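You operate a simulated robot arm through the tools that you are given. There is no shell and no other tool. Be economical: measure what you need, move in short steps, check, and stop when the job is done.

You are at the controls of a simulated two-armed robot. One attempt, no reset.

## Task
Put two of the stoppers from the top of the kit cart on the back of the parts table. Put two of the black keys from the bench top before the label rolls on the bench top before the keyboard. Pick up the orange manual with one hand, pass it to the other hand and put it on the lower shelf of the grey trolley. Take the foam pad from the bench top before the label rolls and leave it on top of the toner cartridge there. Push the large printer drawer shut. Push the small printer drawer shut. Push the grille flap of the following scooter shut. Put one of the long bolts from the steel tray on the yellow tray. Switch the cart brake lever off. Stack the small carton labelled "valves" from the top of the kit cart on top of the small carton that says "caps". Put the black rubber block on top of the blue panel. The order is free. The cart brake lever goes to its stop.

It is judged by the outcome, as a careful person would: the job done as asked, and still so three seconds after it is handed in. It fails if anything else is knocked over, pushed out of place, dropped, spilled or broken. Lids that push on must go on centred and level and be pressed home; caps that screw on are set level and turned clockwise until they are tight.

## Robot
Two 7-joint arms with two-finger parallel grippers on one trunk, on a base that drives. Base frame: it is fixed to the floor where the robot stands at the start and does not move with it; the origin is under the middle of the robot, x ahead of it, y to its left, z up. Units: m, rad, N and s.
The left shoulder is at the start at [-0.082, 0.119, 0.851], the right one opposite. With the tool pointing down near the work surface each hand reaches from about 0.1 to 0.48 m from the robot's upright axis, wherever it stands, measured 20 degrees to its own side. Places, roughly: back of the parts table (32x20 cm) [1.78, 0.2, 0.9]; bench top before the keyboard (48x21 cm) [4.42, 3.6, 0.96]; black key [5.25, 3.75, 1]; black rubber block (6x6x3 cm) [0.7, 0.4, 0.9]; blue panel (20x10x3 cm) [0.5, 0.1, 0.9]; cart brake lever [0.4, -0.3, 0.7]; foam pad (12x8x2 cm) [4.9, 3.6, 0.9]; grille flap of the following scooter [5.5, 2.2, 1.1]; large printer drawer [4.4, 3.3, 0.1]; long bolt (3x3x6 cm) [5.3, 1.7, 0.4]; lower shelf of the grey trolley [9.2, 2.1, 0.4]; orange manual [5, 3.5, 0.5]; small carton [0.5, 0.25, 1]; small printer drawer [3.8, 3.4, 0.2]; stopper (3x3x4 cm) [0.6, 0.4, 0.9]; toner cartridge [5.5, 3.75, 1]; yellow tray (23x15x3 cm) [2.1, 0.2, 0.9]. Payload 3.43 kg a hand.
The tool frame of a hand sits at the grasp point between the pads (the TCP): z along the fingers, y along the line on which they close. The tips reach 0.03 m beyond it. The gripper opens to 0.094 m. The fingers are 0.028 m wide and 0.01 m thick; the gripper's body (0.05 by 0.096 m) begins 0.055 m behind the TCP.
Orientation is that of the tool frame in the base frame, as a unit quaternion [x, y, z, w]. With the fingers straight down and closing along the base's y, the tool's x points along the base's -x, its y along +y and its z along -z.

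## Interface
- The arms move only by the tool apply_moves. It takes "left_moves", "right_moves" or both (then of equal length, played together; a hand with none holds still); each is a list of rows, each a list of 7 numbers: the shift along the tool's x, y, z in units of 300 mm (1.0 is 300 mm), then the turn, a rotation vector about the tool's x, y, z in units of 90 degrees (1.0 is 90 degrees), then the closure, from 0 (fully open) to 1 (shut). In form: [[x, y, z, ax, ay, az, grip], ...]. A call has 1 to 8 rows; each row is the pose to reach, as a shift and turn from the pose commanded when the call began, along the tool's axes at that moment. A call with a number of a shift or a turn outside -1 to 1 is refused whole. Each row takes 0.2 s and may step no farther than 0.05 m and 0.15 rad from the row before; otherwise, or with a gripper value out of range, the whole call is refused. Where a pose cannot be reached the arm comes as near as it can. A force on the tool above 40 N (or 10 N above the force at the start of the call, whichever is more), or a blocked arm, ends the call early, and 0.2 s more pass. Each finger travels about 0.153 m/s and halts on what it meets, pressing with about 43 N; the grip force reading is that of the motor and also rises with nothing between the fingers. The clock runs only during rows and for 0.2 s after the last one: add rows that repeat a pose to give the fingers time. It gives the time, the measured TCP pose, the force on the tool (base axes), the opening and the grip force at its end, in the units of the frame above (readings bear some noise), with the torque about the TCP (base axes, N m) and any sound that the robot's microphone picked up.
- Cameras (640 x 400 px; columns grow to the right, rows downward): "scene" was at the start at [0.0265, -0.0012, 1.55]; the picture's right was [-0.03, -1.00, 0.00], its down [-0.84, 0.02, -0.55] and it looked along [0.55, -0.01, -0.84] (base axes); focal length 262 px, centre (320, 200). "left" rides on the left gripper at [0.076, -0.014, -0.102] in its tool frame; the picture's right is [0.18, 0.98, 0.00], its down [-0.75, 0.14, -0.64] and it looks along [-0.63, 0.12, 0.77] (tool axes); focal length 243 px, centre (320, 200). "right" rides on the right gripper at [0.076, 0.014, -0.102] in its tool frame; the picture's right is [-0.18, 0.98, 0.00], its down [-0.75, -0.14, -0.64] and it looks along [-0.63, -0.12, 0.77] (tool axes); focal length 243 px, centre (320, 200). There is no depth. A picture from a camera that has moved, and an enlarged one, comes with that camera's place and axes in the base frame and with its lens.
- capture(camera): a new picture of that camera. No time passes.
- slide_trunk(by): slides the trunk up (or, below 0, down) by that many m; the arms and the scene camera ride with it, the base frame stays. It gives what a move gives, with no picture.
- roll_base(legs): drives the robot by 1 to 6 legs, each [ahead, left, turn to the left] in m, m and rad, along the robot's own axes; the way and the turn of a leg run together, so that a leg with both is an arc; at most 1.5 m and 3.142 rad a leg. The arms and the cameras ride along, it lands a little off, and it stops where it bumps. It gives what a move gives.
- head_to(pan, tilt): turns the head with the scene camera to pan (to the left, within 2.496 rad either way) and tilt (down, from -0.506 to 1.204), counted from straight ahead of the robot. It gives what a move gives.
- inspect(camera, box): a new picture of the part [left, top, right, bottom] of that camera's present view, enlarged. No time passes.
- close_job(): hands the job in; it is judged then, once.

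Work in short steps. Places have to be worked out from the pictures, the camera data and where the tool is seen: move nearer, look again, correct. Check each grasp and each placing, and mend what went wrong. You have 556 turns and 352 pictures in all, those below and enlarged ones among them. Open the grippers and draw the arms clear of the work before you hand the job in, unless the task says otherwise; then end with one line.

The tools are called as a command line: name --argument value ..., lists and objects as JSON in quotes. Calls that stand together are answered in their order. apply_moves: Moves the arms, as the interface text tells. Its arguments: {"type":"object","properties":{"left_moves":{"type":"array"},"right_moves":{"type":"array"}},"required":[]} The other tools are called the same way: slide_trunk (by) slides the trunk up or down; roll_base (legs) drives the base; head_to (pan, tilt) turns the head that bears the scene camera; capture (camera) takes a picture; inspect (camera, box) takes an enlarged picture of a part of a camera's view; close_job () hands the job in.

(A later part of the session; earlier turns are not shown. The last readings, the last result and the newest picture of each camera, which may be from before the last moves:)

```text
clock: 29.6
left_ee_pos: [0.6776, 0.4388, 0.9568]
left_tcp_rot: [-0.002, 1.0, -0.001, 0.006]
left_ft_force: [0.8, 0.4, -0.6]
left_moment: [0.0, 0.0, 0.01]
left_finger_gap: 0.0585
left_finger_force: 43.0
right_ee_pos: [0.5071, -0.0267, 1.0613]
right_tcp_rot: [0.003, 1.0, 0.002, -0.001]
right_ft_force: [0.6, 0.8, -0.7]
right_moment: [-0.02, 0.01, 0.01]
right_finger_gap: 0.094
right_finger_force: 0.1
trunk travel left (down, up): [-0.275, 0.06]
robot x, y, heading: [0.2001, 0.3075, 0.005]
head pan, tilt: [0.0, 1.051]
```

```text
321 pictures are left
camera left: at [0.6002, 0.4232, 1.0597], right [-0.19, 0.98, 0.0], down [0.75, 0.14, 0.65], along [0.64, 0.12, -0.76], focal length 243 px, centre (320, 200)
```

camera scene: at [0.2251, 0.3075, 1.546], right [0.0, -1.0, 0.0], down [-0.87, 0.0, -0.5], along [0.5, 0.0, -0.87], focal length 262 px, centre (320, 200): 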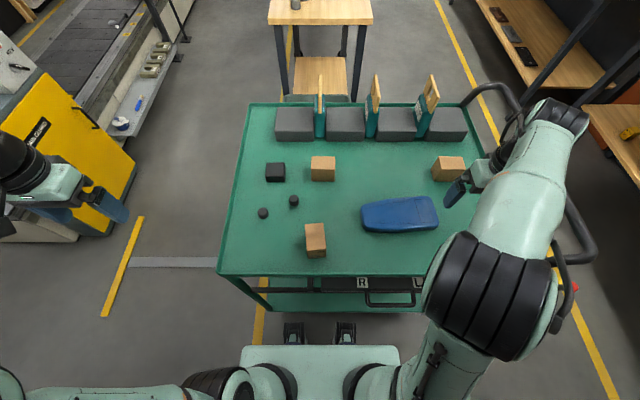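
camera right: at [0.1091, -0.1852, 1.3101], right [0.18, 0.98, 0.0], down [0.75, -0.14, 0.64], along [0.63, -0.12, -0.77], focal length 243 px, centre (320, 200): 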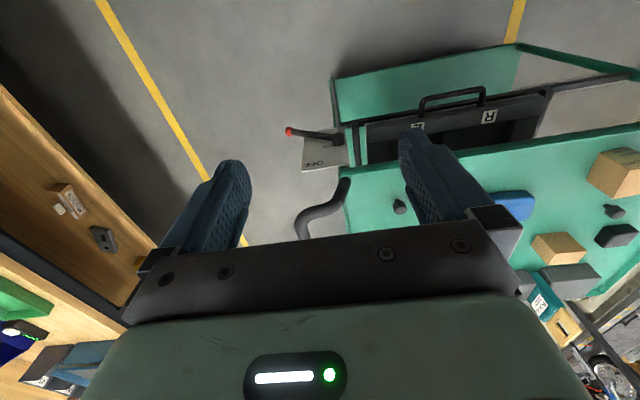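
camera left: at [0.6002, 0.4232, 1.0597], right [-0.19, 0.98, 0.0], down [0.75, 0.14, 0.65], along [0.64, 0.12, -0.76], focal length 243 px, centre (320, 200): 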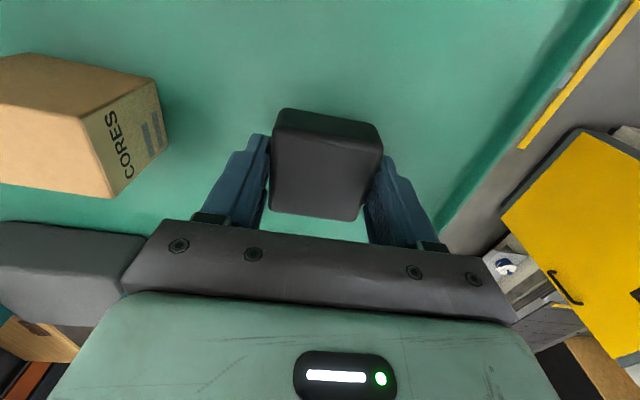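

Block is held (gap 58 mm). I lift it and roll right by 0.2 so the panel is handy for the left arm.

apply_moves --left_moves '[[0.03, 0, -0.12, 0, 0, 0, 1], [0.12, 0, -0.25, 0, 0, 0, 1], [0.24, 0, -0.35, 0, 0, 0, 1]]'

roll_base --legs '[[0, -0.2, 0]]'

capture --camera "scene"

```text
clock: 30.4
left_ee_pos: [0.6064, 0.4385, 1.0625]
left_tcp_rot: [-0.002, 1.0, -0.002, 0.006]
left_ft_force: [-0.7, 0.3, -0.2]
left_moment: [0.02, -0.02, 0.0]
left_finger_gap: 0.0585
left_finger_force: 43.0
right_ee_pos: [0.5067, -0.0264, 1.0617]
right_tcp_rot: [0.002, 1.0, 0.002, -0.001]
right_ft_force: [0.1, 0.7, 0.0]
right_moment: [0.0, -0.04, 0.03]
right_finger_gap: 0.0939
right_finger_force: 0.1
trunk travel left (down, up): [-0.275, 0.06]
robot x, y, heading: [0.2, 0.3079, 0.003]
head pan, tilt: [0.0, 1.051]
```

```text
clock: 32.8
left_ee_pos: [0.6078, 0.2408, 1.0607]
left_tcp_rot: [0.0, 1.0, -0.001, 0.007]
left_ft_force: [-0.5, -0.3, -1.3]
left_moment: [0.01, 0.03, -0.03]
left_finger_gap: 0.0588
left_finger_force: 43.0
right_ee_pos: [0.5067, -0.2245, 1.0625]
right_tcp_rot: [0.004, 1.0, 0.001, -0.001]
right_ft_force: [-0.4, -0.9, 0.4]
right_moment: [0.01, 0.04, 0.02]
right_finger_gap: 0.0943
right_finger_force: 0.0
trunk travel left (down, up): [-0.275, 0.06]
robot x, y, heading: [0.2017, 0.1133, 0.004]
head pan, tilt: [0.0, 1.051]
```

```text
320 pictures are left
camera scene: at [0.2252, 0.111, 1.546], right [0.0, -1.0, 0.0], down [-0.87, 0.0, -0.5], along [0.5, 0.0, -0.87], focal length 262 px, centre (320, 200)
```

scene: 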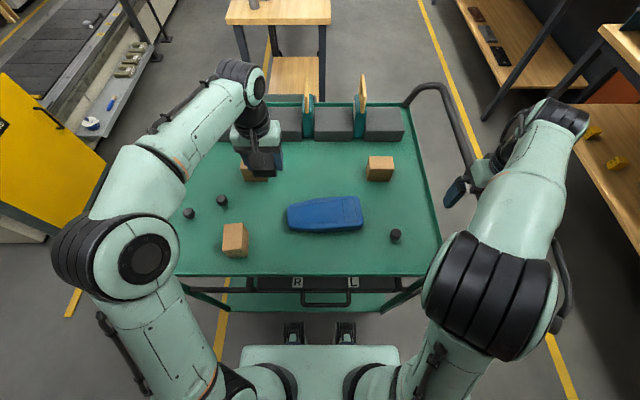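

Panel centre at about (0.545, 0.098). I bring the block above it and check with the left camera.

apply_moves --left_moves '[[0.055, -0.12, 0, 0, 0, 0, 1], [0.11, -0.24, 0, 0, 0, 0, 1], [0.165, -0.36, 0, 0, 0, 0, 1], [0.21, -0.48, 0, 0, 0, 0, 1]]'

capture --camera "left"

inspect --camera "scene" --box '[240, 140, 432, 260]'

```text
clock: 33.8
left_ee_pos: [0.5423, 0.0967, 1.0614]
left_tcp_rot: [-0.001, 1.0, 0.0, 0.007]
left_ft_force: [-0.1, -0.8, -0.5]
left_moment: [0.0, 0.0, 0.0]
left_finger_gap: 0.059
left_finger_force: 42.6
right_ee_pos: [0.5066, -0.2243, 1.0618]
right_tcp_rot: [0.005, 1.0, 0.002, 0.0]
right_ft_force: [0.0, -0.3, 0.1]
right_moment: [0.01, -0.03, -0.02]
right_finger_gap: 0.0941
right_finger_force: 0.0
trunk travel left (down, up): [-0.275, 0.06]
robot x, y, heading: [0.2025, 0.11, 0.0]
head pan, tilt: [0.0, 1.051]
```

```text
319 pictures are left
camera left: at [0.4652, 0.0825, 1.1632], right [-0.19, 0.98, 0.0], down [0.75, 0.14, 0.65], along [0.64, 0.12, -0.76], focal length 243 px, centre (320, 200)
```

left: 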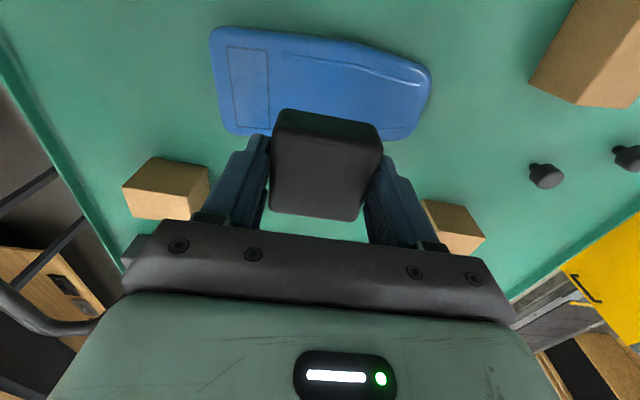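

```text
3.33 times, centred on (336, 200) of scene
camera zoom: at [0.2251, 0.1103, 1.546], right [0.0, -1.0, 0.0], down [-0.87, 0.0, -0.5], along [0.5, 0.0, -0.87], focal length 874 px, centre (267, 200)
```

zoom: 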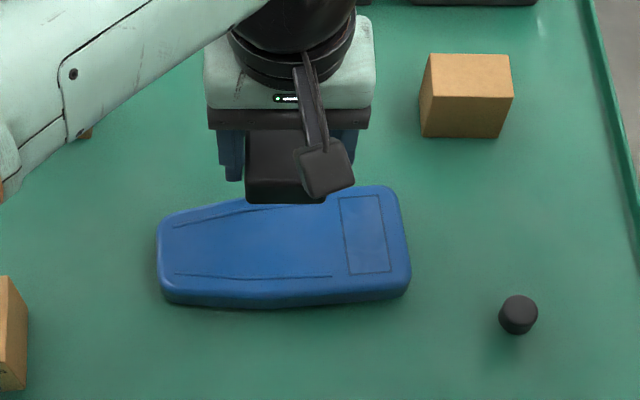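

The two views put the panel centre at x≈0.535, y≈0.096. I lower until contact.

apply_moves --left_moves '[[0.023, 0, 0.12, 0, 0, 0, 1], [0.023, 0, 0.22, 0, 0, 0, 1], [0.023, 0, 0.28, 0, 0, 0, 1], [0.023, 0, 0.31, 0, 0, 0, 1], [0.023, 0, 0.323, 0, 0, 0, 1], [0.023, 0, 0.333, 0, 0, 0, 1]]'

capture --camera "left"

inspect --camera "scene" --box '[240, 140, 432, 260]'

```text
clock: 35.2
left_ee_pos: [0.5392, 0.0973, 0.9605]
left_tcp_rot: [-0.001, 1.0, -0.001, 0.006]
left_ft_force: [-0.5, -0.3, -1.3]
left_moment: [-0.01, 0.0, 0.02]
left_finger_gap: 0.0588
left_finger_force: 42.6
right_ee_pos: [0.5069, -0.2238, 1.062]
right_tcp_rot: [0.004, 1.0, 0.001, 0.0]
right_ft_force: [0.6, 0.3, 0.0]
right_moment: [0.0, -0.02, 0.0]
right_finger_gap: 0.0939
right_finger_force: 0.1
trunk travel left (down, up): [-0.275, 0.06]
robot x, y, heading: [0.2026, 0.111, -0.005]
head pan, tilt: [0.0, 1.051]
```

```text
317 pictures are left
camera left: at [0.4612, 0.0828, 1.0627], right [-0.18, 0.98, 0.0], down [0.75, 0.14, 0.65], along [0.64, 0.12, -0.76], focal length 243 px, centre (320, 200)
```

left: 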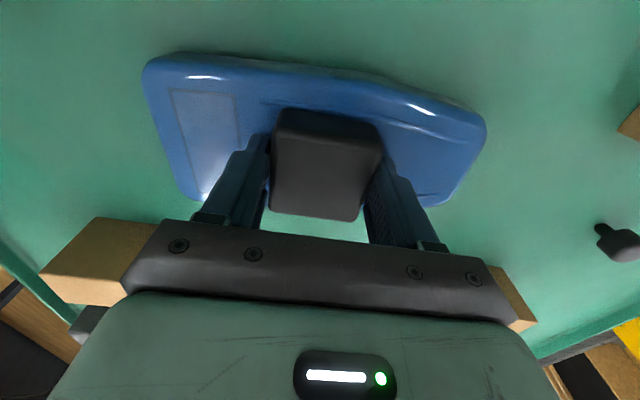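

```text
3.33 times, centred on (336, 200) of scene
camera zoom: at [0.2252, 0.1112, 1.546], right [0.0, -1.0, 0.0], down [-0.87, 0.0, -0.5], along [0.5, 0.0, -0.87], focal length 874 px, centre (267, 200)
```

zoom: 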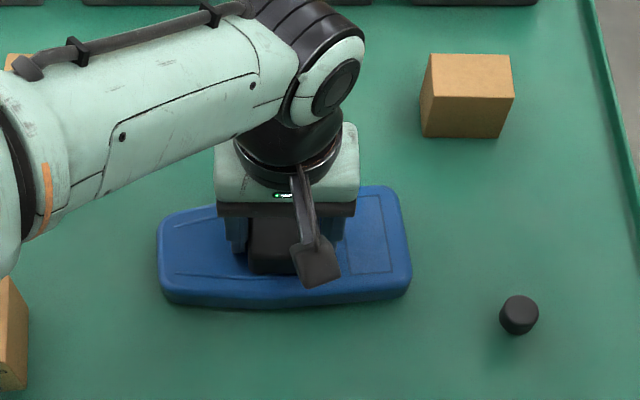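

No contact yet; the panel at this spot spans x≈0.50–0.585, so the block is centred. I go on down gently.

apply_moves --left_moves '[[0, 0, 0.012, 0, 0, 0, 1], [0, 0, 0.024, 0, 0, 0, 1], [0, 0, 0.036, 0, 0, 0, 1]]'

```text
clock: 35.8
left_ee_pos: [0.5388, 0.0972, 0.9614]
left_tcp_rot: [0.0, 1.0, -0.002, 0.011]
left_ft_force: [-5.4, 3.4, 15.9]
left_moment: [0.63, 0.46, 0.1]
left_finger_gap: 0.0587
left_finger_force: 42.2
right_ee_pos: [0.508, -0.2245, 1.0616]
right_tcp_rot: [0.004, 1.0, 0.001, 0.001]
right_ft_force: [-0.6, 0.4, -0.7]
right_moment: [-0.02, -0.01, 0.0]
right_finger_gap: 0.0939
right_finger_force: 0.1
trunk travel left (down, up): [-0.275, 0.06]
robot x, y, heading: [0.2011, 0.108, 0.002]
head pan, tilt: [0.0, 1.051]
stopped in row 2 (left hand): the force on the tool passed its limit at 45 N (the readings are from after the stop); the commanded pose is now the measured one
```

Contact made. I open and withdraw upward.

apply_moves --left_moves '[[0, 0, 0, 0, 0, 0, 0.6], [0, 0, 0, 0, 0, 0, 0], [0, 0, 0, 0, 0, 0, 0], [0, 0, -0.1, 0, 0, 0, 0], [0, 0, -0.25, 0, 0, 0, 0], [0, 0, -0.35, 0, 0, 0, 0]]'

capture --camera "left"

```text
clock: 37.1
left_ee_pos: [0.5377, 0.0988, 1.0639]
left_tcp_rot: [0.0, 1.0, -0.002, 0.01]
left_ft_force: [-0.2, 0.0, 0.7]
left_moment: [0.02, 0.03, -0.02]
left_finger_gap: 0.094
left_finger_force: 0.2
right_ee_pos: [0.5076, -0.2239, 1.0613]
right_tcp_rot: [0.004, 1.0, 0.002, 0.0]
right_ft_force: [0.1, 0.5, 0.0]
right_moment: [-0.02, 0.0, 0.02]
right_finger_gap: 0.094
right_finger_force: 0.1
trunk travel left (down, up): [-0.275, 0.06]
robot x, y, heading: [0.2042, 0.1104, 0.001]
head pan, tilt: [0.0, 1.051]
```

```text
315 pictures are left
camera left: at [0.4599, 0.0856, 1.1654], right [-0.19, 0.98, -0.01], down [0.74, 0.15, 0.66], along [0.65, 0.12, -0.75], focal length 243 px, centre (320, 200)
```

left: 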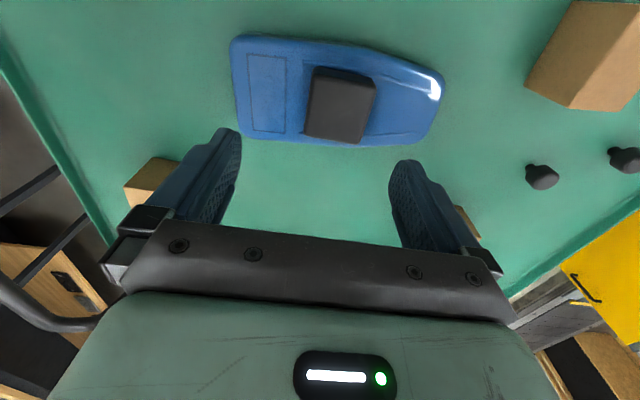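

Block rests squarely on the panel. Next I check the right-back carton's label with the right camera.

capture --camera "right"

```text
314 pictures are left
camera right: at [0.4309, -0.2084, 1.1641], right [0.19, 0.98, 0.0], down [0.75, -0.15, 0.64], along [0.63, -0.12, -0.77], focal length 243 px, centre (320, 200)
```

right: 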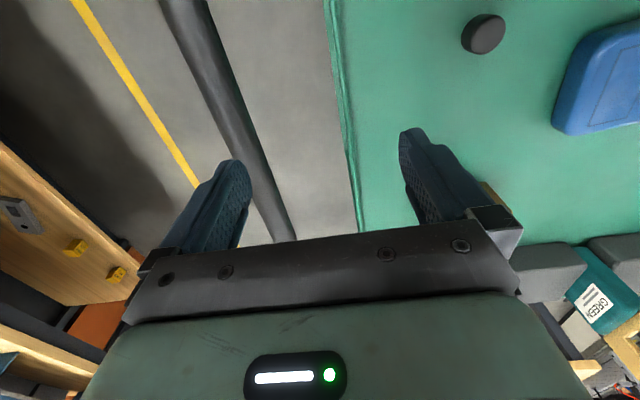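

The carton hides behind a finger. I move the right hand forward for a look at its right side.

apply_moves --right_moves '[[-0.15, 0.05, 0, 0, 0, 0, 0], [-0.3, 0.12, 0, 0, 0, 0, 0], [-0.4, 0.16, 0, 0, 0, 0, 0]]'

capture --camera "right"

```text
clock: 38.0
left_ee_pos: [0.5381, 0.0995, 1.0637]
left_tcp_rot: [0.0, 1.0, -0.003, 0.01]
left_ft_force: [-0.5, -0.8, 0.2]
left_moment: [0.01, 0.0, -0.02]
left_finger_gap: 0.094
left_finger_force: 0.1
right_ee_pos: [0.5842, -0.1938, 1.0619]
right_tcp_rot: [0.004, 1.0, 0.001, 0.0]
right_ft_force: [-0.4, 0.6, -0.7]
right_moment: [-0.04, -0.01, -0.01]
right_finger_gap: 0.0942
right_finger_force: 0.1
right hand out of reach, approached as far as the arm can: row 2, 3
trunk travel left (down, up): [-0.275, 0.06]
robot x, y, heading: [0.2029, 0.1093, -0.001]
head pan, tilt: [0.0, 1.051]
```

```text
313 pictures are left
camera right: at [0.5074, -0.1798, 1.1637], right [0.19, 0.98, 0.0], down [0.75, -0.15, 0.64], along [0.63, -0.12, -0.77], focal length 243 px, centre (320, 200)
```

right: 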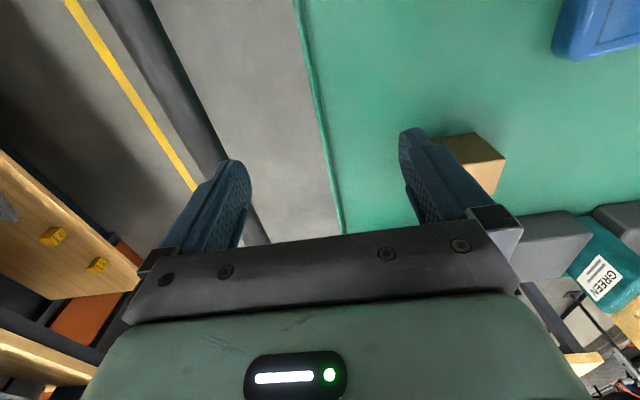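

apply_moves --right_moves '[[0, 0.12, 0, 0, 0, 0, 0], [0, 0.22, 0, 0, 0, 0, 0]]'

capture --camera "right"

```text
clock: 38.5
left_ee_pos: [0.5383, 0.1001, 1.0637]
left_tcp_rot: [-0.001, 1.0, -0.002, 0.011]
left_ft_force: [-0.2, 0.7, 0.3]
left_moment: [0.02, -0.04, 0.01]
left_finger_gap: 0.0942
left_finger_force: 0.1
right_ee_pos: [0.5837, -0.1291, 1.0595]
right_tcp_rot: [0.004, 1.0, 0.001, 0.0]
right_ft_force: [0.8, 0.4, 0.0]
right_moment: [0.0, -0.01, -0.03]
right_finger_gap: 0.0942
right_finger_force: 0.1
trunk travel left (down, up): [-0.275, 0.06]
robot x, y, heading: [0.2045, 0.1089, -0.002]
head pan, tilt: [0.0, 1.051]
```

```text
312 pictures are left
camera right: at [0.5088, -0.114, 1.1623], right [0.19, 0.98, 0.0], down [0.75, -0.15, 0.64], along [0.63, -0.12, -0.77], focal length 243 px, centre (320, 200)
```

right: 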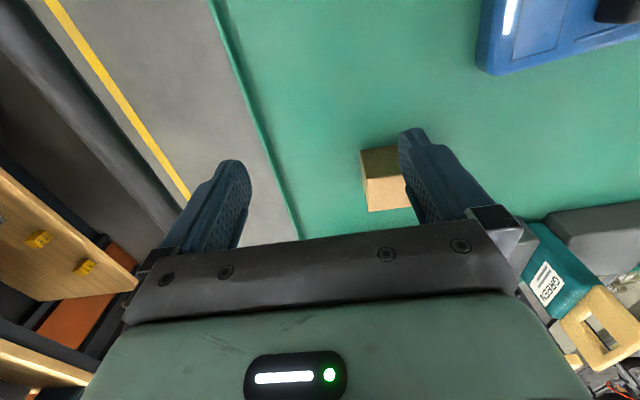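

The right face is still not visible. I roll right 0.15 to look at the carton from its right side.

roll_base --legs '[[0, -0.17, 0]]'

capture --camera "right"

capture --camera "left"

```text
clock: 40.7
left_ee_pos: [0.5388, -0.074, 1.0638]
left_tcp_rot: [0.0, 1.0, -0.002, 0.011]
left_ft_force: [-0.5, -0.1, -0.6]
left_moment: [0.04, 0.02, -0.02]
left_finger_gap: 0.0939
left_finger_force: 0.1
right_ee_pos: [0.5842, -0.3022, 1.0589]
right_tcp_rot: [0.005, 1.0, 0.002, 0.0]
right_ft_force: [0.0, -0.4, 0.2]
right_moment: [0.0, -0.03, -0.03]
right_finger_gap: 0.094
right_finger_force: 0.1
trunk travel left (down, up): [-0.275, 0.06]
robot x, y, heading: [0.2043, -0.0615, -0.004]
head pan, tilt: [0.0, 1.051]
```

```text
311 pictures are left
camera right: at [0.5084, -0.2871, 1.1621], right [0.19, 0.98, 0.0], down [0.75, -0.15, 0.64], along [0.63, -0.12, -0.77], focal length 243 px, centre (320, 200)
```

right: 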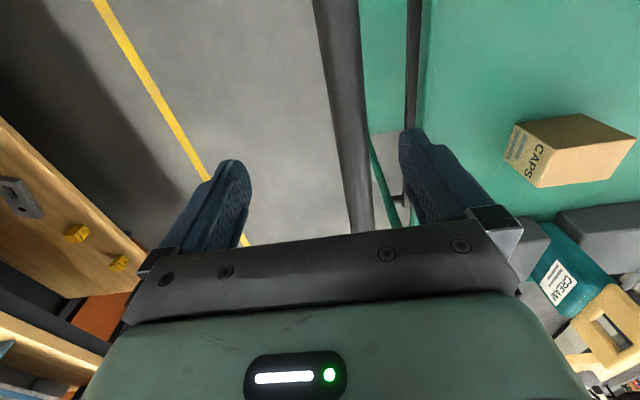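

```text
310 pictures are left
camera left: at [0.4597, -0.0871, 1.1653], right [-0.18, 0.98, -0.01], down [0.74, 0.14, 0.66], along [0.65, 0.11, -0.75], focal length 243 px, centre (320, 200)
```

left: 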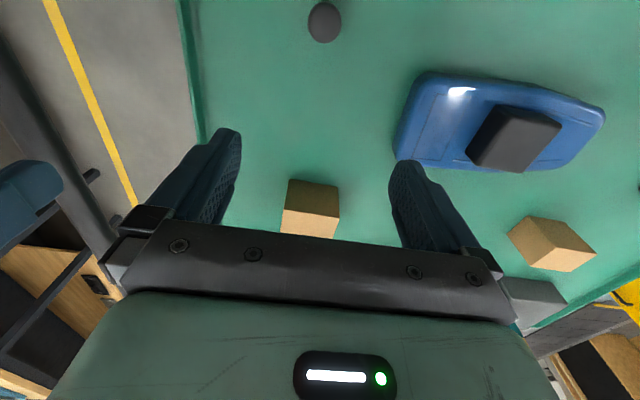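

CAPS is confirmed on its right face. I enlarge it in both views to locate it well.

inspect --camera "right" --box '[480, 90, 640, 190]'

inspect --camera "left" --box '[230, 150, 390, 250]'

capture --camera "scene"

```text
4.00 times, centred on (560, 140) of right
camera zoom: at [0.5084, -0.2871, 1.1621], right [0.19, 0.98, 0.0], down [0.75, -0.15, 0.64], along [0.63, -0.12, -0.77], focal length 970 px, centre (-640, 440)
```

zoom: 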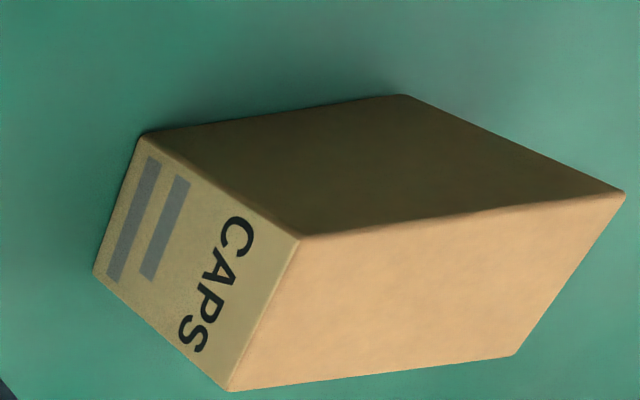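

```text
4.00 times, centred on (310, 200) of left
camera zoom: at [0.4597, -0.0871, 1.1653], right [-0.18, 0.98, -0.01], down [0.74, 0.14, 0.66], along [0.65, 0.11, -0.75], focal length 970 px, centre (360, 200)
```

zoom: 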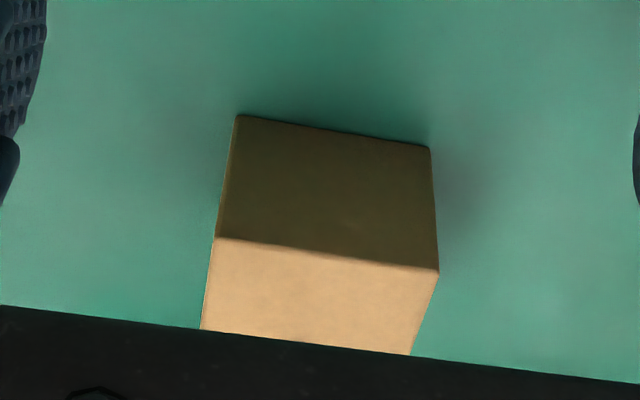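

```text
307 pictures are left
camera scene: at [0.225, -0.0609, 1.546], right [0.0, -1.0, 0.0], down [-0.87, 0.0, -0.5], along [0.5, 0.0, -0.87], focal length 262 px, centre (320, 200)
```

scene: 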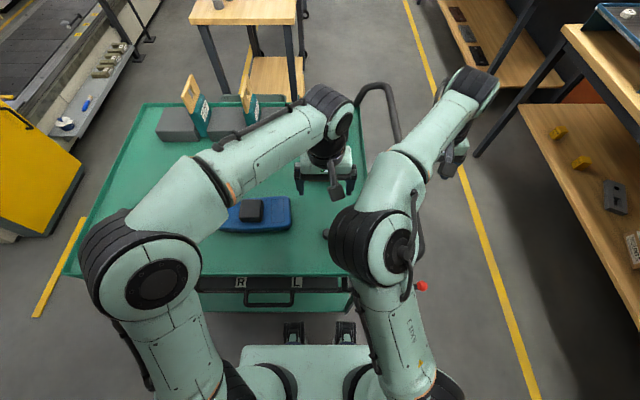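

Caps carton: top at z≈0.958, centre (0.681, -0.059). I roll back left to fetch the valves carton.

roll_base --legs '[[0, 0.21, 0]]'

apply_moves --left_moves '[[0.1, 0.12, 0, 0, 0, 0, 0], [0.2, 0.24, 0, 0, 0, 0, 0], [0.28, 0.36, 0, 0, 0, 0, 0], [0.32, 0.48, 0, 0, 0, 0, 0], [0.32, 0.58, 0, 0, 0, 0, 0]]'

capture --camera "left"

```text
clock: 43.2
left_ee_pos: [0.5383, 0.1358, 1.0631]
left_tcp_rot: [0.001, 1.0, -0.002, 0.01]
left_ft_force: [-0.2, -1.4, 0.1]
left_moment: [-0.01, -0.02, -0.01]
left_finger_gap: 0.0939
left_finger_force: 0.1
right_ee_pos: [0.5844, -0.0941, 1.0584]
right_tcp_rot: [0.007, 1.0, 0.0, 0.0]
right_ft_force: [0.5, 0.2, 0.8]
right_moment: [0.0, 0.02, 0.0]
right_finger_gap: 0.094
right_finger_force: 0.1
trunk travel left (down, up): [-0.275, 0.06]
robot x, y, heading: [0.2033, 0.1471, -0.003]
head pan, tilt: [0.0, 1.051]
```

```text
clock: 44.4
left_ee_pos: [0.4406, 0.3102, 1.0628]
left_tcp_rot: [0.002, 1.0, -0.003, 0.009]
left_ft_force: [0.5, -0.3, 0.1]
left_moment: [0.02, 0.03, 0.0]
left_finger_gap: 0.0938
left_finger_force: 0.0
right_ee_pos: [0.5844, -0.0934, 1.0594]
right_tcp_rot: [0.006, 1.0, 0.0, 0.001]
right_ft_force: [-0.6, -0.3, 0.0]
right_moment: [-0.01, 0.01, -0.01]
right_finger_gap: 0.094
right_finger_force: 0.1
trunk travel left (down, up): [-0.275, 0.06]
robot x, y, heading: [0.2048, 0.1517, -0.009]
head pan, tilt: [0.0, 1.051]
```

```text
306 pictures are left
camera left: at [0.362, 0.2967, 1.1641], right [-0.18, 0.98, -0.01], down [0.74, 0.14, 0.66], along [0.65, 0.11, -0.75], focal length 243 px, centre (320, 200)
```

left: 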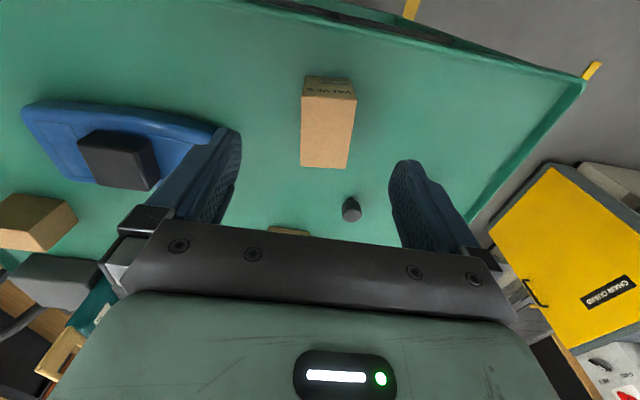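

Valves top centre at about (0.461, 0.319), turned about +5°. I descend around it with a small yaw match and correct a 1° tilt.

apply_moves --left_moves '[[-0.071, 0.028, 0.1, 0, 0.0115, -0.055, 0], [-0.071, 0.028, 0.2, 0, 0.0115, -0.055, 0], [-0.071, 0.028, 0.3, 0, 0.0115, -0.055, 0], [-0.071, 0.028, 0.4, 0, 0.0115, -0.055, 0], [-0.071, 0.028, 0.432, 0, 0.0115, -0.055, 0]]'

capture --camera "left"

```text
clock: 45.6
left_ee_pos: [0.4673, 0.3172, 0.9304]
left_tcp_rot: [-0.041, 0.999, -0.004, 0.001]
left_ft_force: [-0.1, 0.1, -0.3]
left_moment: [-0.02, 0.0, -0.02]
left_finger_gap: 0.0942
left_finger_force: 0.1
right_ee_pos: [0.585, -0.0932, 1.0604]
right_tcp_rot: [0.006, 1.0, 0.001, -0.001]
right_ft_force: [0.1, 0.2, 0.4]
right_moment: [-0.01, 0.0, 0.04]
right_finger_gap: 0.094
right_finger_force: 0.1
trunk travel left (down, up): [-0.275, 0.06]
robot x, y, heading: [0.1995, 0.1471, -0.002]
head pan, tilt: [0.0, 1.051]
```

```text
305 pictures are left
camera left: at [0.3923, 0.2965, 1.0344], right [-0.27, 0.96, -0.01], down [0.74, 0.21, 0.64], along [0.62, 0.17, -0.77], focal length 243 px, centre (320, 200)
```

left: 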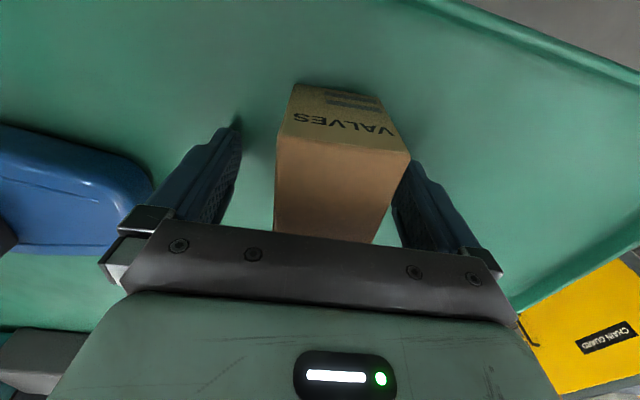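

Carton is between the fingers. I close and lift.

apply_moves --left_moves '[[0, 0, 0, 0, 0, 0, 1], [0, 0, 0, 0, 0, 0, 1], [0, 0, 0, 0, 0, 0, 1]]'

apply_moves --left_moves '[[0, 0, -0.05, 0, 0, 0, 1], [0, 0, -0.15, 0, 0, 0, 1], [0, 0, -0.3, 0, 0, 0, 1], [0, 0, -0.43, 0, 0, 0, 1]]'

capture --camera "left"

```text
clock: 46.4
left_ee_pos: [0.4678, 0.3167, 0.9307]
left_tcp_rot: [-0.042, 0.999, -0.003, 0.001]
left_ft_force: [-0.3, -0.1, 0.0]
left_moment: [-0.01, 0.01, 0.0]
left_finger_gap: 0.0499
left_finger_force: 42.7
right_ee_pos: [0.5842, -0.0942, 1.0603]
right_tcp_rot: [0.006, 1.0, 0.002, 0.0]
right_ft_force: [-0.7, 0.2, -0.7]
right_moment: [0.0, 0.02, 0.02]
right_finger_gap: 0.094
right_finger_force: 0.1
trunk travel left (down, up): [-0.275, 0.06]
robot x, y, heading: [0.203, 0.1486, -0.005]
head pan, tilt: [0.0, 1.051]
```

```text
clock: 47.4
left_ee_pos: [0.4679, 0.319, 1.0615]
left_tcp_rot: [-0.041, 0.999, -0.003, 0.001]
left_ft_force: [0.2, -0.5, -1.7]
left_moment: [-0.01, -0.02, 0.02]
left_finger_gap: 0.0496
left_finger_force: 43.6
right_ee_pos: [0.5849, -0.0946, 1.0604]
right_tcp_rot: [0.007, 1.0, 0.002, 0.0]
right_ft_force: [-0.5, 0.4, -0.4]
right_moment: [0.01, 0.0, 0.03]
right_finger_gap: 0.0939
right_finger_force: 0.0
trunk travel left (down, up): [-0.275, 0.06]
robot x, y, heading: [0.2047, 0.1463, -0.007]
head pan, tilt: [0.0, 1.051]
```

```text
304 pictures are left
camera left: at [0.3924, 0.2988, 1.1648], right [-0.27, 0.96, -0.01], down [0.74, 0.21, 0.64], along [0.62, 0.17, -0.77], focal length 243 px, centre (320, 200)
```

left: 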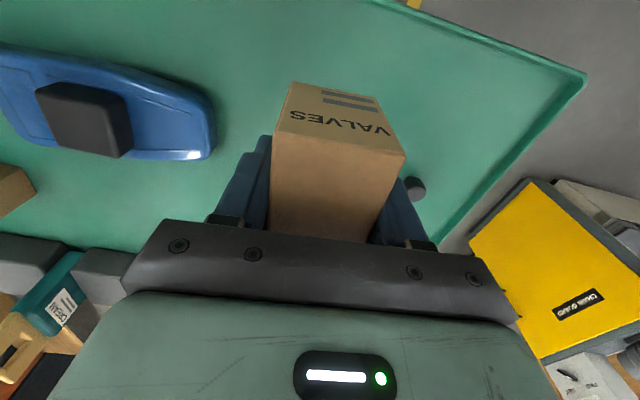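

Carton held (gap 50 mm). I roll right and slightly ahead so that the caps carton comes within left-arm reach.

roll_base --legs '[[0, -0.335, 0], [0.02, 0, 0.005]]'

capture --camera "scene"

```text
clock: 51.3
left_ee_pos: [0.485, -0.0149, 1.0605]
left_tcp_rot: [-0.047, 0.999, -0.004, 0.002]
left_ft_force: [0.7, 0.1, -1.3]
left_moment: [-0.01, -0.03, 0.02]
left_finger_gap: 0.0496
left_finger_force: 42.6
right_ee_pos: [0.6038, -0.4262, 1.0599]
right_tcp_rot: [0.002, 1.0, 0.002, 0.0]
right_ft_force: [-0.1, -0.1, 0.6]
right_moment: [0.0, -0.01, 0.03]
right_finger_gap: 0.0939
right_finger_force: 0.1
trunk travel left (down, up): [-0.275, 0.06]
robot x, y, heading: [0.2233, -0.1892, 0.001]
head pan, tilt: [0.0, 1.051]
```

```text
303 pictures are left
camera scene: at [0.2434, -0.1868, 1.5459], right [0.01, -1.0, 0.0], down [-0.87, 0.0, -0.5], along [0.5, 0.0, -0.87], focal length 262 px, centre (320, 200)
```

scene: 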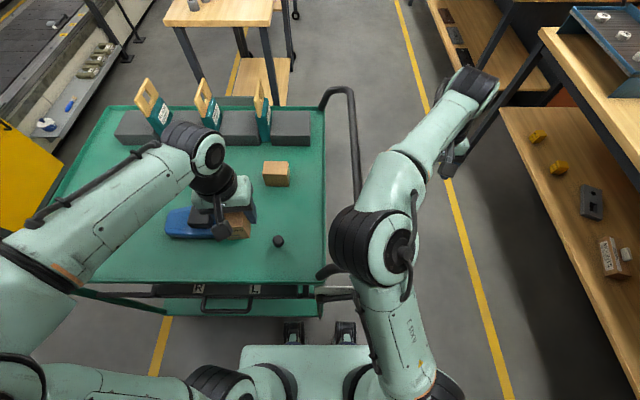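

Now I move the carton over the caps carton, turning it square.

apply_moves --left_moves '[[-0.12, -0.04, -0.067, 0, 0, 0.012, 1], [-0.24, -0.08, -0.067, 0, 0, 0.024, 1], [-0.36, -0.12, -0.067, 0, 0, 0.036, 1], [-0.48, -0.16, -0.067, 0, 0, 0.048, 1], [-0.59, -0.19, -0.067, 0, 0, 0.06, 1], [-0.657, -0.209, -0.067, 0, 0, 0.06, 1]]'

capture --camera "left"

capture --camera "right"

inspect --camera "scene" --box '[200, 100, 360, 200]'

```text
clock: 52.7
left_ee_pos: [0.6888, -0.0569, 1.0823]
left_tcp_rot: [0.001, 1.0, -0.003, 0.001]
left_ft_force: [-0.5, -0.1, -1.3]
left_moment: [-0.01, -0.03, 0.0]
left_finger_gap: 0.0498
left_finger_force: 43.2
right_ee_pos: [0.6053, -0.4263, 1.059]
right_tcp_rot: [0.002, 1.0, 0.002, -0.001]
right_ft_force: [0.2, 0.4, -0.5]
right_moment: [0.01, -0.02, 0.01]
right_finger_gap: 0.094
right_finger_force: 0.1
trunk travel left (down, up): [-0.275, 0.06]
robot x, y, heading: [0.2214, -0.1829, 0.003]
head pan, tilt: [0.0, 1.051]
```

```text
302 pictures are left
camera left: at [0.6116, -0.071, 1.1855], right [-0.18, 0.98, -0.01], down [0.75, 0.14, 0.64], along [0.63, 0.11, -0.77], focal length 243 px, centre (320, 200)
```

left: 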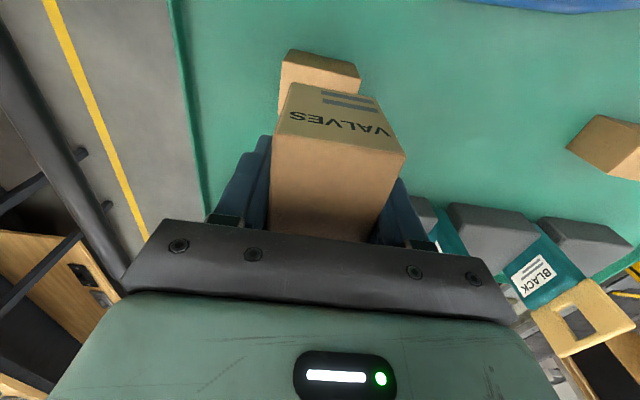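

```text
301 pictures are left
camera right: at [0.5293, -0.4116, 1.1621], right [0.19, 0.98, 0.0], down [0.75, -0.15, 0.64], along [0.63, -0.12, -0.77], focal length 243 px, centre (320, 200)
```

right: 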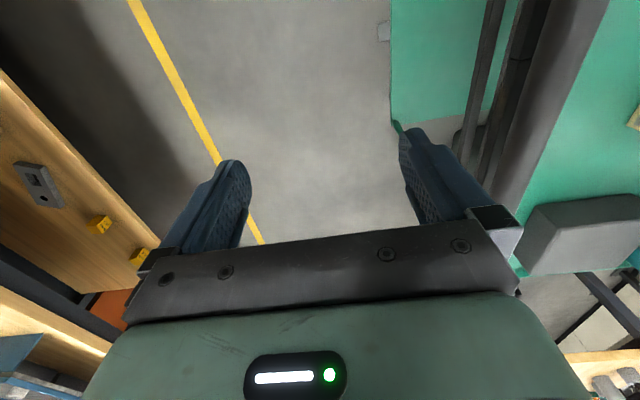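

```text
4.00 times, centred on (280, 150) of scene
camera zoom: at [0.2446, -0.1872, 1.546], right [0.01, -1.0, 0.0], down [-0.87, 0.0, -0.5], along [0.5, 0.0, -0.87], focal length 1048 px, centre (480, 400)
```

zoom: 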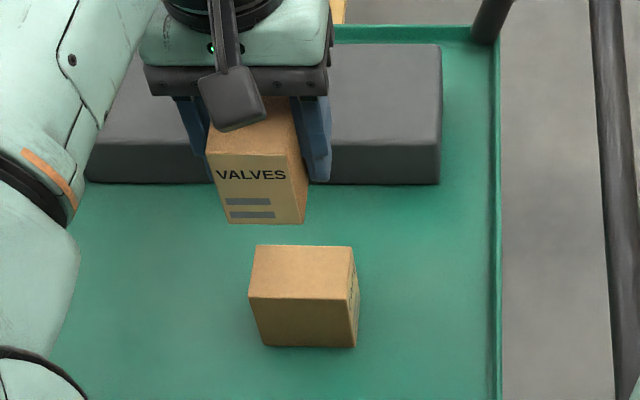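

Views agree the carton is over the caps carton; a 5 mm shift right centres it. I lower until contact.

apply_moves --left_moves '[[0, -0.016, 0.1, 0, 0, 0, 1], [0, -0.016, 0.2, 0, 0, 0, 1], [0, -0.016, 0.275, 0, 0, 0, 1], [0, -0.016, 0.285, 0, 0, 0, 1], [0, -0.016, 0.293, 0, 0, 0, 1], [0, -0.016, 0.3, 0, 0, 0, 1], [0, -0.016, 0.307, 0, 0, 0, 1], [0, -0.016, 0.314, 0, 0, 0, 1]]'

inspect --camera "scene" --box '[200, 100, 360, 200]'

```text
clock: 54.5
left_ee_pos: [0.6868, -0.063, 0.994]
left_tcp_rot: [-0.001, 1.0, -0.004, 0.006]
left_ft_force: [-0.5, 3.0, 32.3]
left_moment: [0.48, 0.77, -0.03]
left_finger_gap: 0.0497
left_finger_force: 42.7
right_ee_pos: [0.6032, -0.4251, 1.0606]
right_tcp_rot: [0.002, 1.0, 0.002, 0.001]
right_ft_force: [-0.7, -0.2, -0.3]
right_moment: [-0.03, -0.03, -0.02]
right_finger_gap: 0.0942
right_finger_force: 0.1
trunk travel left (down, up): [-0.275, 0.06]
robot x, y, heading: [0.2225, -0.1866, 0.007]
head pan, tilt: [0.0, 1.051]
```

```text
4.00 times, centred on (280, 150) of scene
camera zoom: at [0.2416, -0.1873, 1.5464], right [0.01, -1.0, 0.0], down [-0.87, 0.0, -0.5], along [0.5, 0.0, -0.87], focal length 1048 px, centre (480, 400)
```

zoom: 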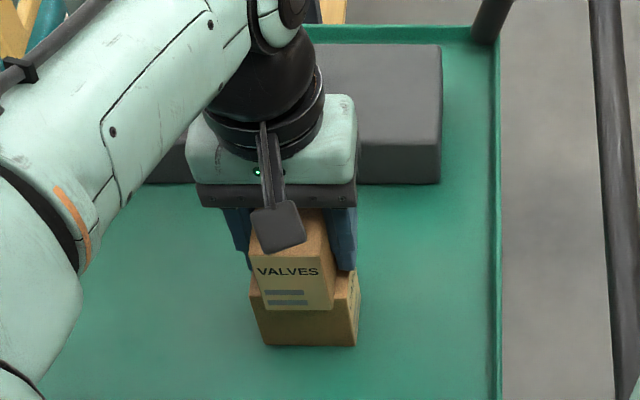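

Contact at 32 N, carton sits on the caps carton. I ease up slightly, open slowly and withdraw upward.

apply_moves --left_moves '[[0, 0, -0.005, 0, 0, 0, 1], [0, 0, -0.005, 0, 0, 0, 0.4], [0, 0, -0.005, 0, 0, 0, 0], [0, 0, -0.005, 0, 0, 0, 0], [0, 0, -0.12, 0, 0, 0, 0], [0, 0, -0.27, 0, 0, 0, 0]]'

capture --camera "left"

inspect --camera "scene" --box '[200, 100, 360, 200]'

```text
clock: 55.9
left_ee_pos: [0.6904, -0.0659, 1.0686]
left_tcp_rot: [0.001, 1.0, -0.002, 0.0]
left_ft_force: [0.5, -1.1, 0.5]
left_moment: [0.0, 0.0, -0.02]
left_finger_gap: 0.0937
left_finger_force: 0.1
right_ee_pos: [0.6035, -0.4262, 1.0604]
right_tcp_rot: [0.002, 1.0, 0.002, 0.0]
right_ft_force: [1.1, 0.0, 0.3]
right_moment: [0.03, 0.02, 0.02]
right_finger_gap: 0.094
right_finger_force: 0.0
trunk travel left (down, up): [-0.275, 0.06]
robot x, y, heading: [0.2192, -0.1863, 0.004]
head pan, tilt: [0.0, 1.051]
```

```text
298 pictures are left
camera left: at [0.6135, -0.0787, 1.1717], right [-0.18, 0.98, -0.01], down [0.75, 0.14, 0.64], along [0.63, 0.11, -0.77], focal length 243 px, centre (320, 200)
```

left: 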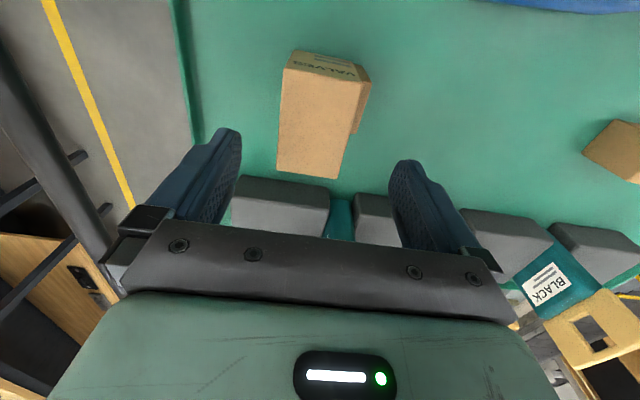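

```text
4.00 times, centred on (280, 150) of scene
camera zoom: at [0.2441, -0.1874, 1.5459], right [0.01, -1.0, 0.0], down [-0.87, 0.0, -0.5], along [0.5, 0.0, -0.87], focal length 1048 px, centre (480, 400)
```

zoom: 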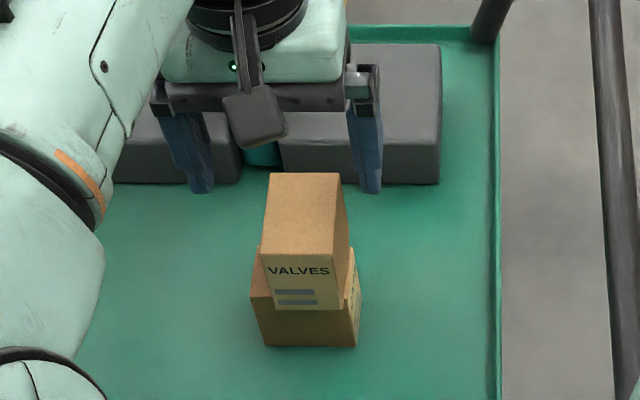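

The stack is good. Now the stoppers; I look closely at the front-right one and the left ones.

inspect --camera "scene" --box '[250, 220, 314, 260]'

apply_moves --left_moves '[[0.1, 0.05, -0.05, 0, 0, 0, 0], [0.2, 0.1, -0.1, 0, 0, 0, 0], [0.35, 0.15, -0.1, 0, 0, 0, 0], [0.5, 0.2, -0.1, 0, 0, 0, 0], [0.65, 0.25, -0.1, 0, 0, 0, 0]]'

capture --camera "left"

```text
10.00 times, centred on (282, 240) of scene
camera zoom: at [0.2441, -0.1874, 1.5459], right [0.01, -1.0, 0.0], down [-0.87, 0.0, -0.5], along [0.5, 0.0, -0.87], focal length 2621 px, centre (700, -200)
```

zoom: 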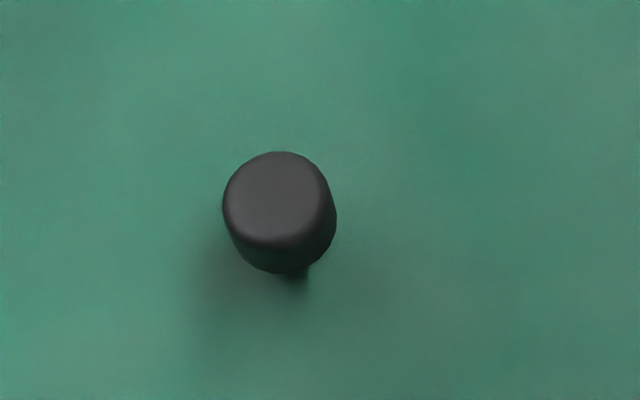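

```text
clock: 57.1
left_ee_pos: [0.4924, 0.0109, 1.1006]
left_tcp_rot: [0.001, 1.0, -0.003, 0.003]
left_ft_force: [0.3, -1.0, 0.6]
left_moment: [-0.01, -0.03, -0.02]
left_finger_gap: 0.094
left_finger_force: 0.1
right_ee_pos: [0.6038, -0.426, 1.0608]
right_tcp_rot: [0.002, 1.0, 0.001, 0.001]
right_ft_force: [-0.5, -0.9, -0.6]
right_moment: [-0.02, -0.01, -0.05]
right_finger_gap: 0.0941
right_finger_force: 0.0
trunk travel left (down, up): [-0.275, 0.06]
robot x, y, heading: [0.2202, -0.1861, 0.006]
head pan, tilt: [0.0, 1.051]
```

```text
295 pictures are left
camera left: at [0.416, -0.0035, 1.2032], right [-0.18, 0.98, -0.01], down [0.75, 0.14, 0.64], along [0.63, 0.11, -0.76], focal length 243 px, centre (320, 200)
```

left: 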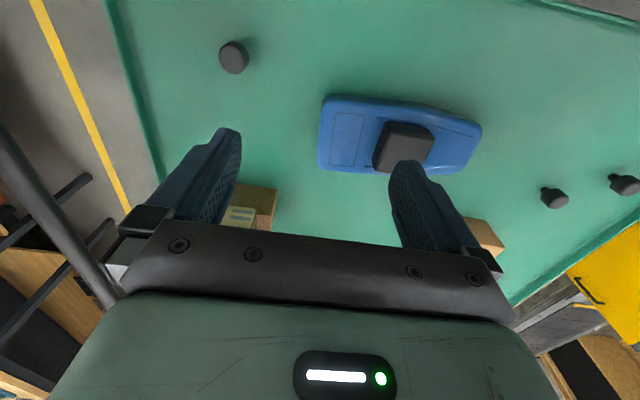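

Stoppers stand head up; the front-right one is at (0.477, -0.081). I pull the right hand back and up, then roll left to about y 0.05 so each arm can take one.

apply_moves --right_moves '[[0.12, 0, -0.05, 0, 0, 0, 0], [0.24, 0, -0.1, 0, 0, 0, 0], [0.36, 0, -0.13, 0, 0, 0, 0], [0.42, 0, -0.13, 0, 0, 0, 0]]'

roll_base --legs '[[0, 0.236, 0]]'

capture --camera "scene"

```text
clock: 58.1
left_ee_pos: [0.4938, 0.0099, 1.1001]
left_tcp_rot: [0.001, 1.0, -0.003, 0.002]
left_ft_force: [0.1, -0.4, -0.3]
left_moment: [0.03, 0.03, 0.02]
left_finger_gap: 0.0942
left_finger_force: 0.1
right_ee_pos: [0.4782, -0.4248, 1.1001]
right_tcp_rot: [0.002, 1.0, 0.001, 0.0]
right_ft_force: [-0.8, 0.3, 0.7]
right_moment: [0.01, 0.01, -0.02]
right_finger_gap: 0.0942
right_finger_force: 0.0
trunk travel left (down, up): [-0.275, 0.06]
robot x, y, heading: [0.2238, -0.188, 0.005]
head pan, tilt: [0.0, 1.051]
```

```text
clock: 60.8
left_ee_pos: [0.4916, 0.2516, 1.1]
left_tcp_rot: [-0.001, 1.0, -0.004, 0.001]
left_ft_force: [-1.0, -0.2, -0.5]
left_moment: [0.01, -0.02, -0.01]
left_finger_gap: 0.094
left_finger_force: 0.0
right_ee_pos: [0.4776, -0.1831, 1.0982]
right_tcp_rot: [-0.001, 1.0, 0.002, 0.0]
right_ft_force: [-0.1, 0.4, -0.3]
right_moment: [0.0, 0.01, -0.04]
right_finger_gap: 0.0942
right_finger_force: 0.0
trunk travel left (down, up): [-0.275, 0.06]
robot x, y, heading: [0.221, 0.0548, 0.005]
head pan, tilt: [0.0, 1.051]
```

```text
294 pictures are left
camera scene: at [0.2423, 0.0544, 1.546], right [0.01, -1.0, 0.0], down [-0.87, -0.01, -0.5], along [0.5, 0.0, -0.87], focal length 262 px, centre (320, 200)
```

scene: 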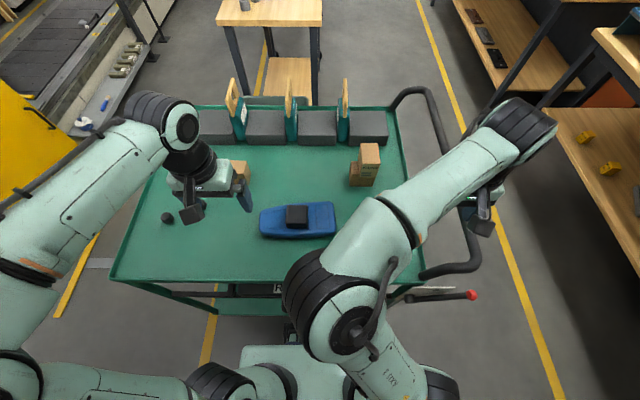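

Stopper B is at about (0.573, 0.370). I bring both hands above their stoppers.

apply_moves --left_moves '[[-0.05, 0.1, 0.06, 0, 0, 0, 0], [-0.1, 0.2, 0.12, 0, 0, 0, 0], [-0.16, 0.3, 0.18, 0, 0, 0, 0], [-0.21, 0.393, 0.233, 0, 0, 0, 0]]' --right_moves '[[0, 0.08, 0.06, 0, 0, 0, 0], [0, 0.16, 0.12, 0, 0, 0, 0], [0, 0.25, 0.18, 0, 0, 0, 0], [0, 0.333, 0.233, 0, 0, 0, 0]]'

capture --camera "left"

capture --camera "right"

```text
clock: 61.8
left_ee_pos: [0.5571, 0.3714, 1.0313]
left_tcp_rot: [-0.001, 1.0, -0.003, 0.002]
left_ft_force: [-0.1, -0.4, -0.3]
left_moment: [-0.02, -0.02, 0.0]
left_finger_gap: 0.0942
left_finger_force: 0.1
right_ee_pos: [0.4779, -0.0809, 1.027]
right_tcp_rot: [-0.001, 1.0, 0.001, 0.0]
right_ft_force: [-0.9, 0.2, -0.6]
right_moment: [0.01, 0.02, 0.01]
right_finger_gap: 0.0942
right_finger_force: 0.1
trunk travel left (down, up): [-0.275, 0.06]
robot x, y, heading: [0.2195, 0.0508, 0.006]
head pan, tilt: [0.0, 1.051]
```

```text
293 pictures are left
camera left: at [0.4804, 0.3578, 1.1341], right [-0.19, 0.98, -0.01], down [0.75, 0.15, 0.64], along [0.63, 0.11, -0.77], focal length 243 px, centre (320, 200)
```

left: 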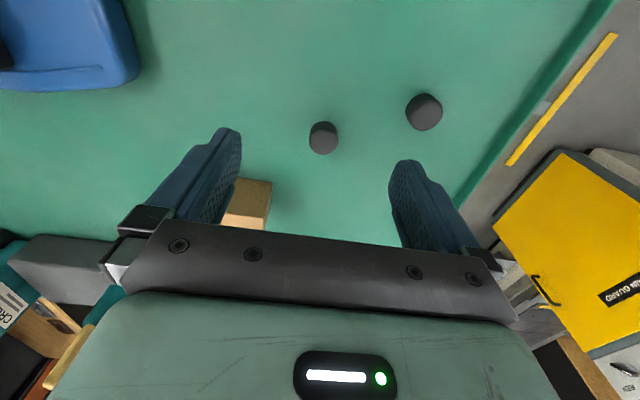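

```text
292 pictures are left
camera right: at [0.4024, -0.0675, 1.1297], right [0.18, 0.98, 0.0], down [0.75, -0.14, 0.64], along [0.63, -0.12, -0.77], focal length 243 px, centre (320, 200)
```

right: 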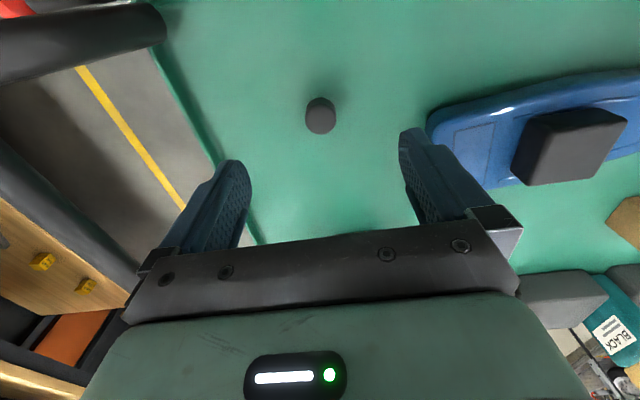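

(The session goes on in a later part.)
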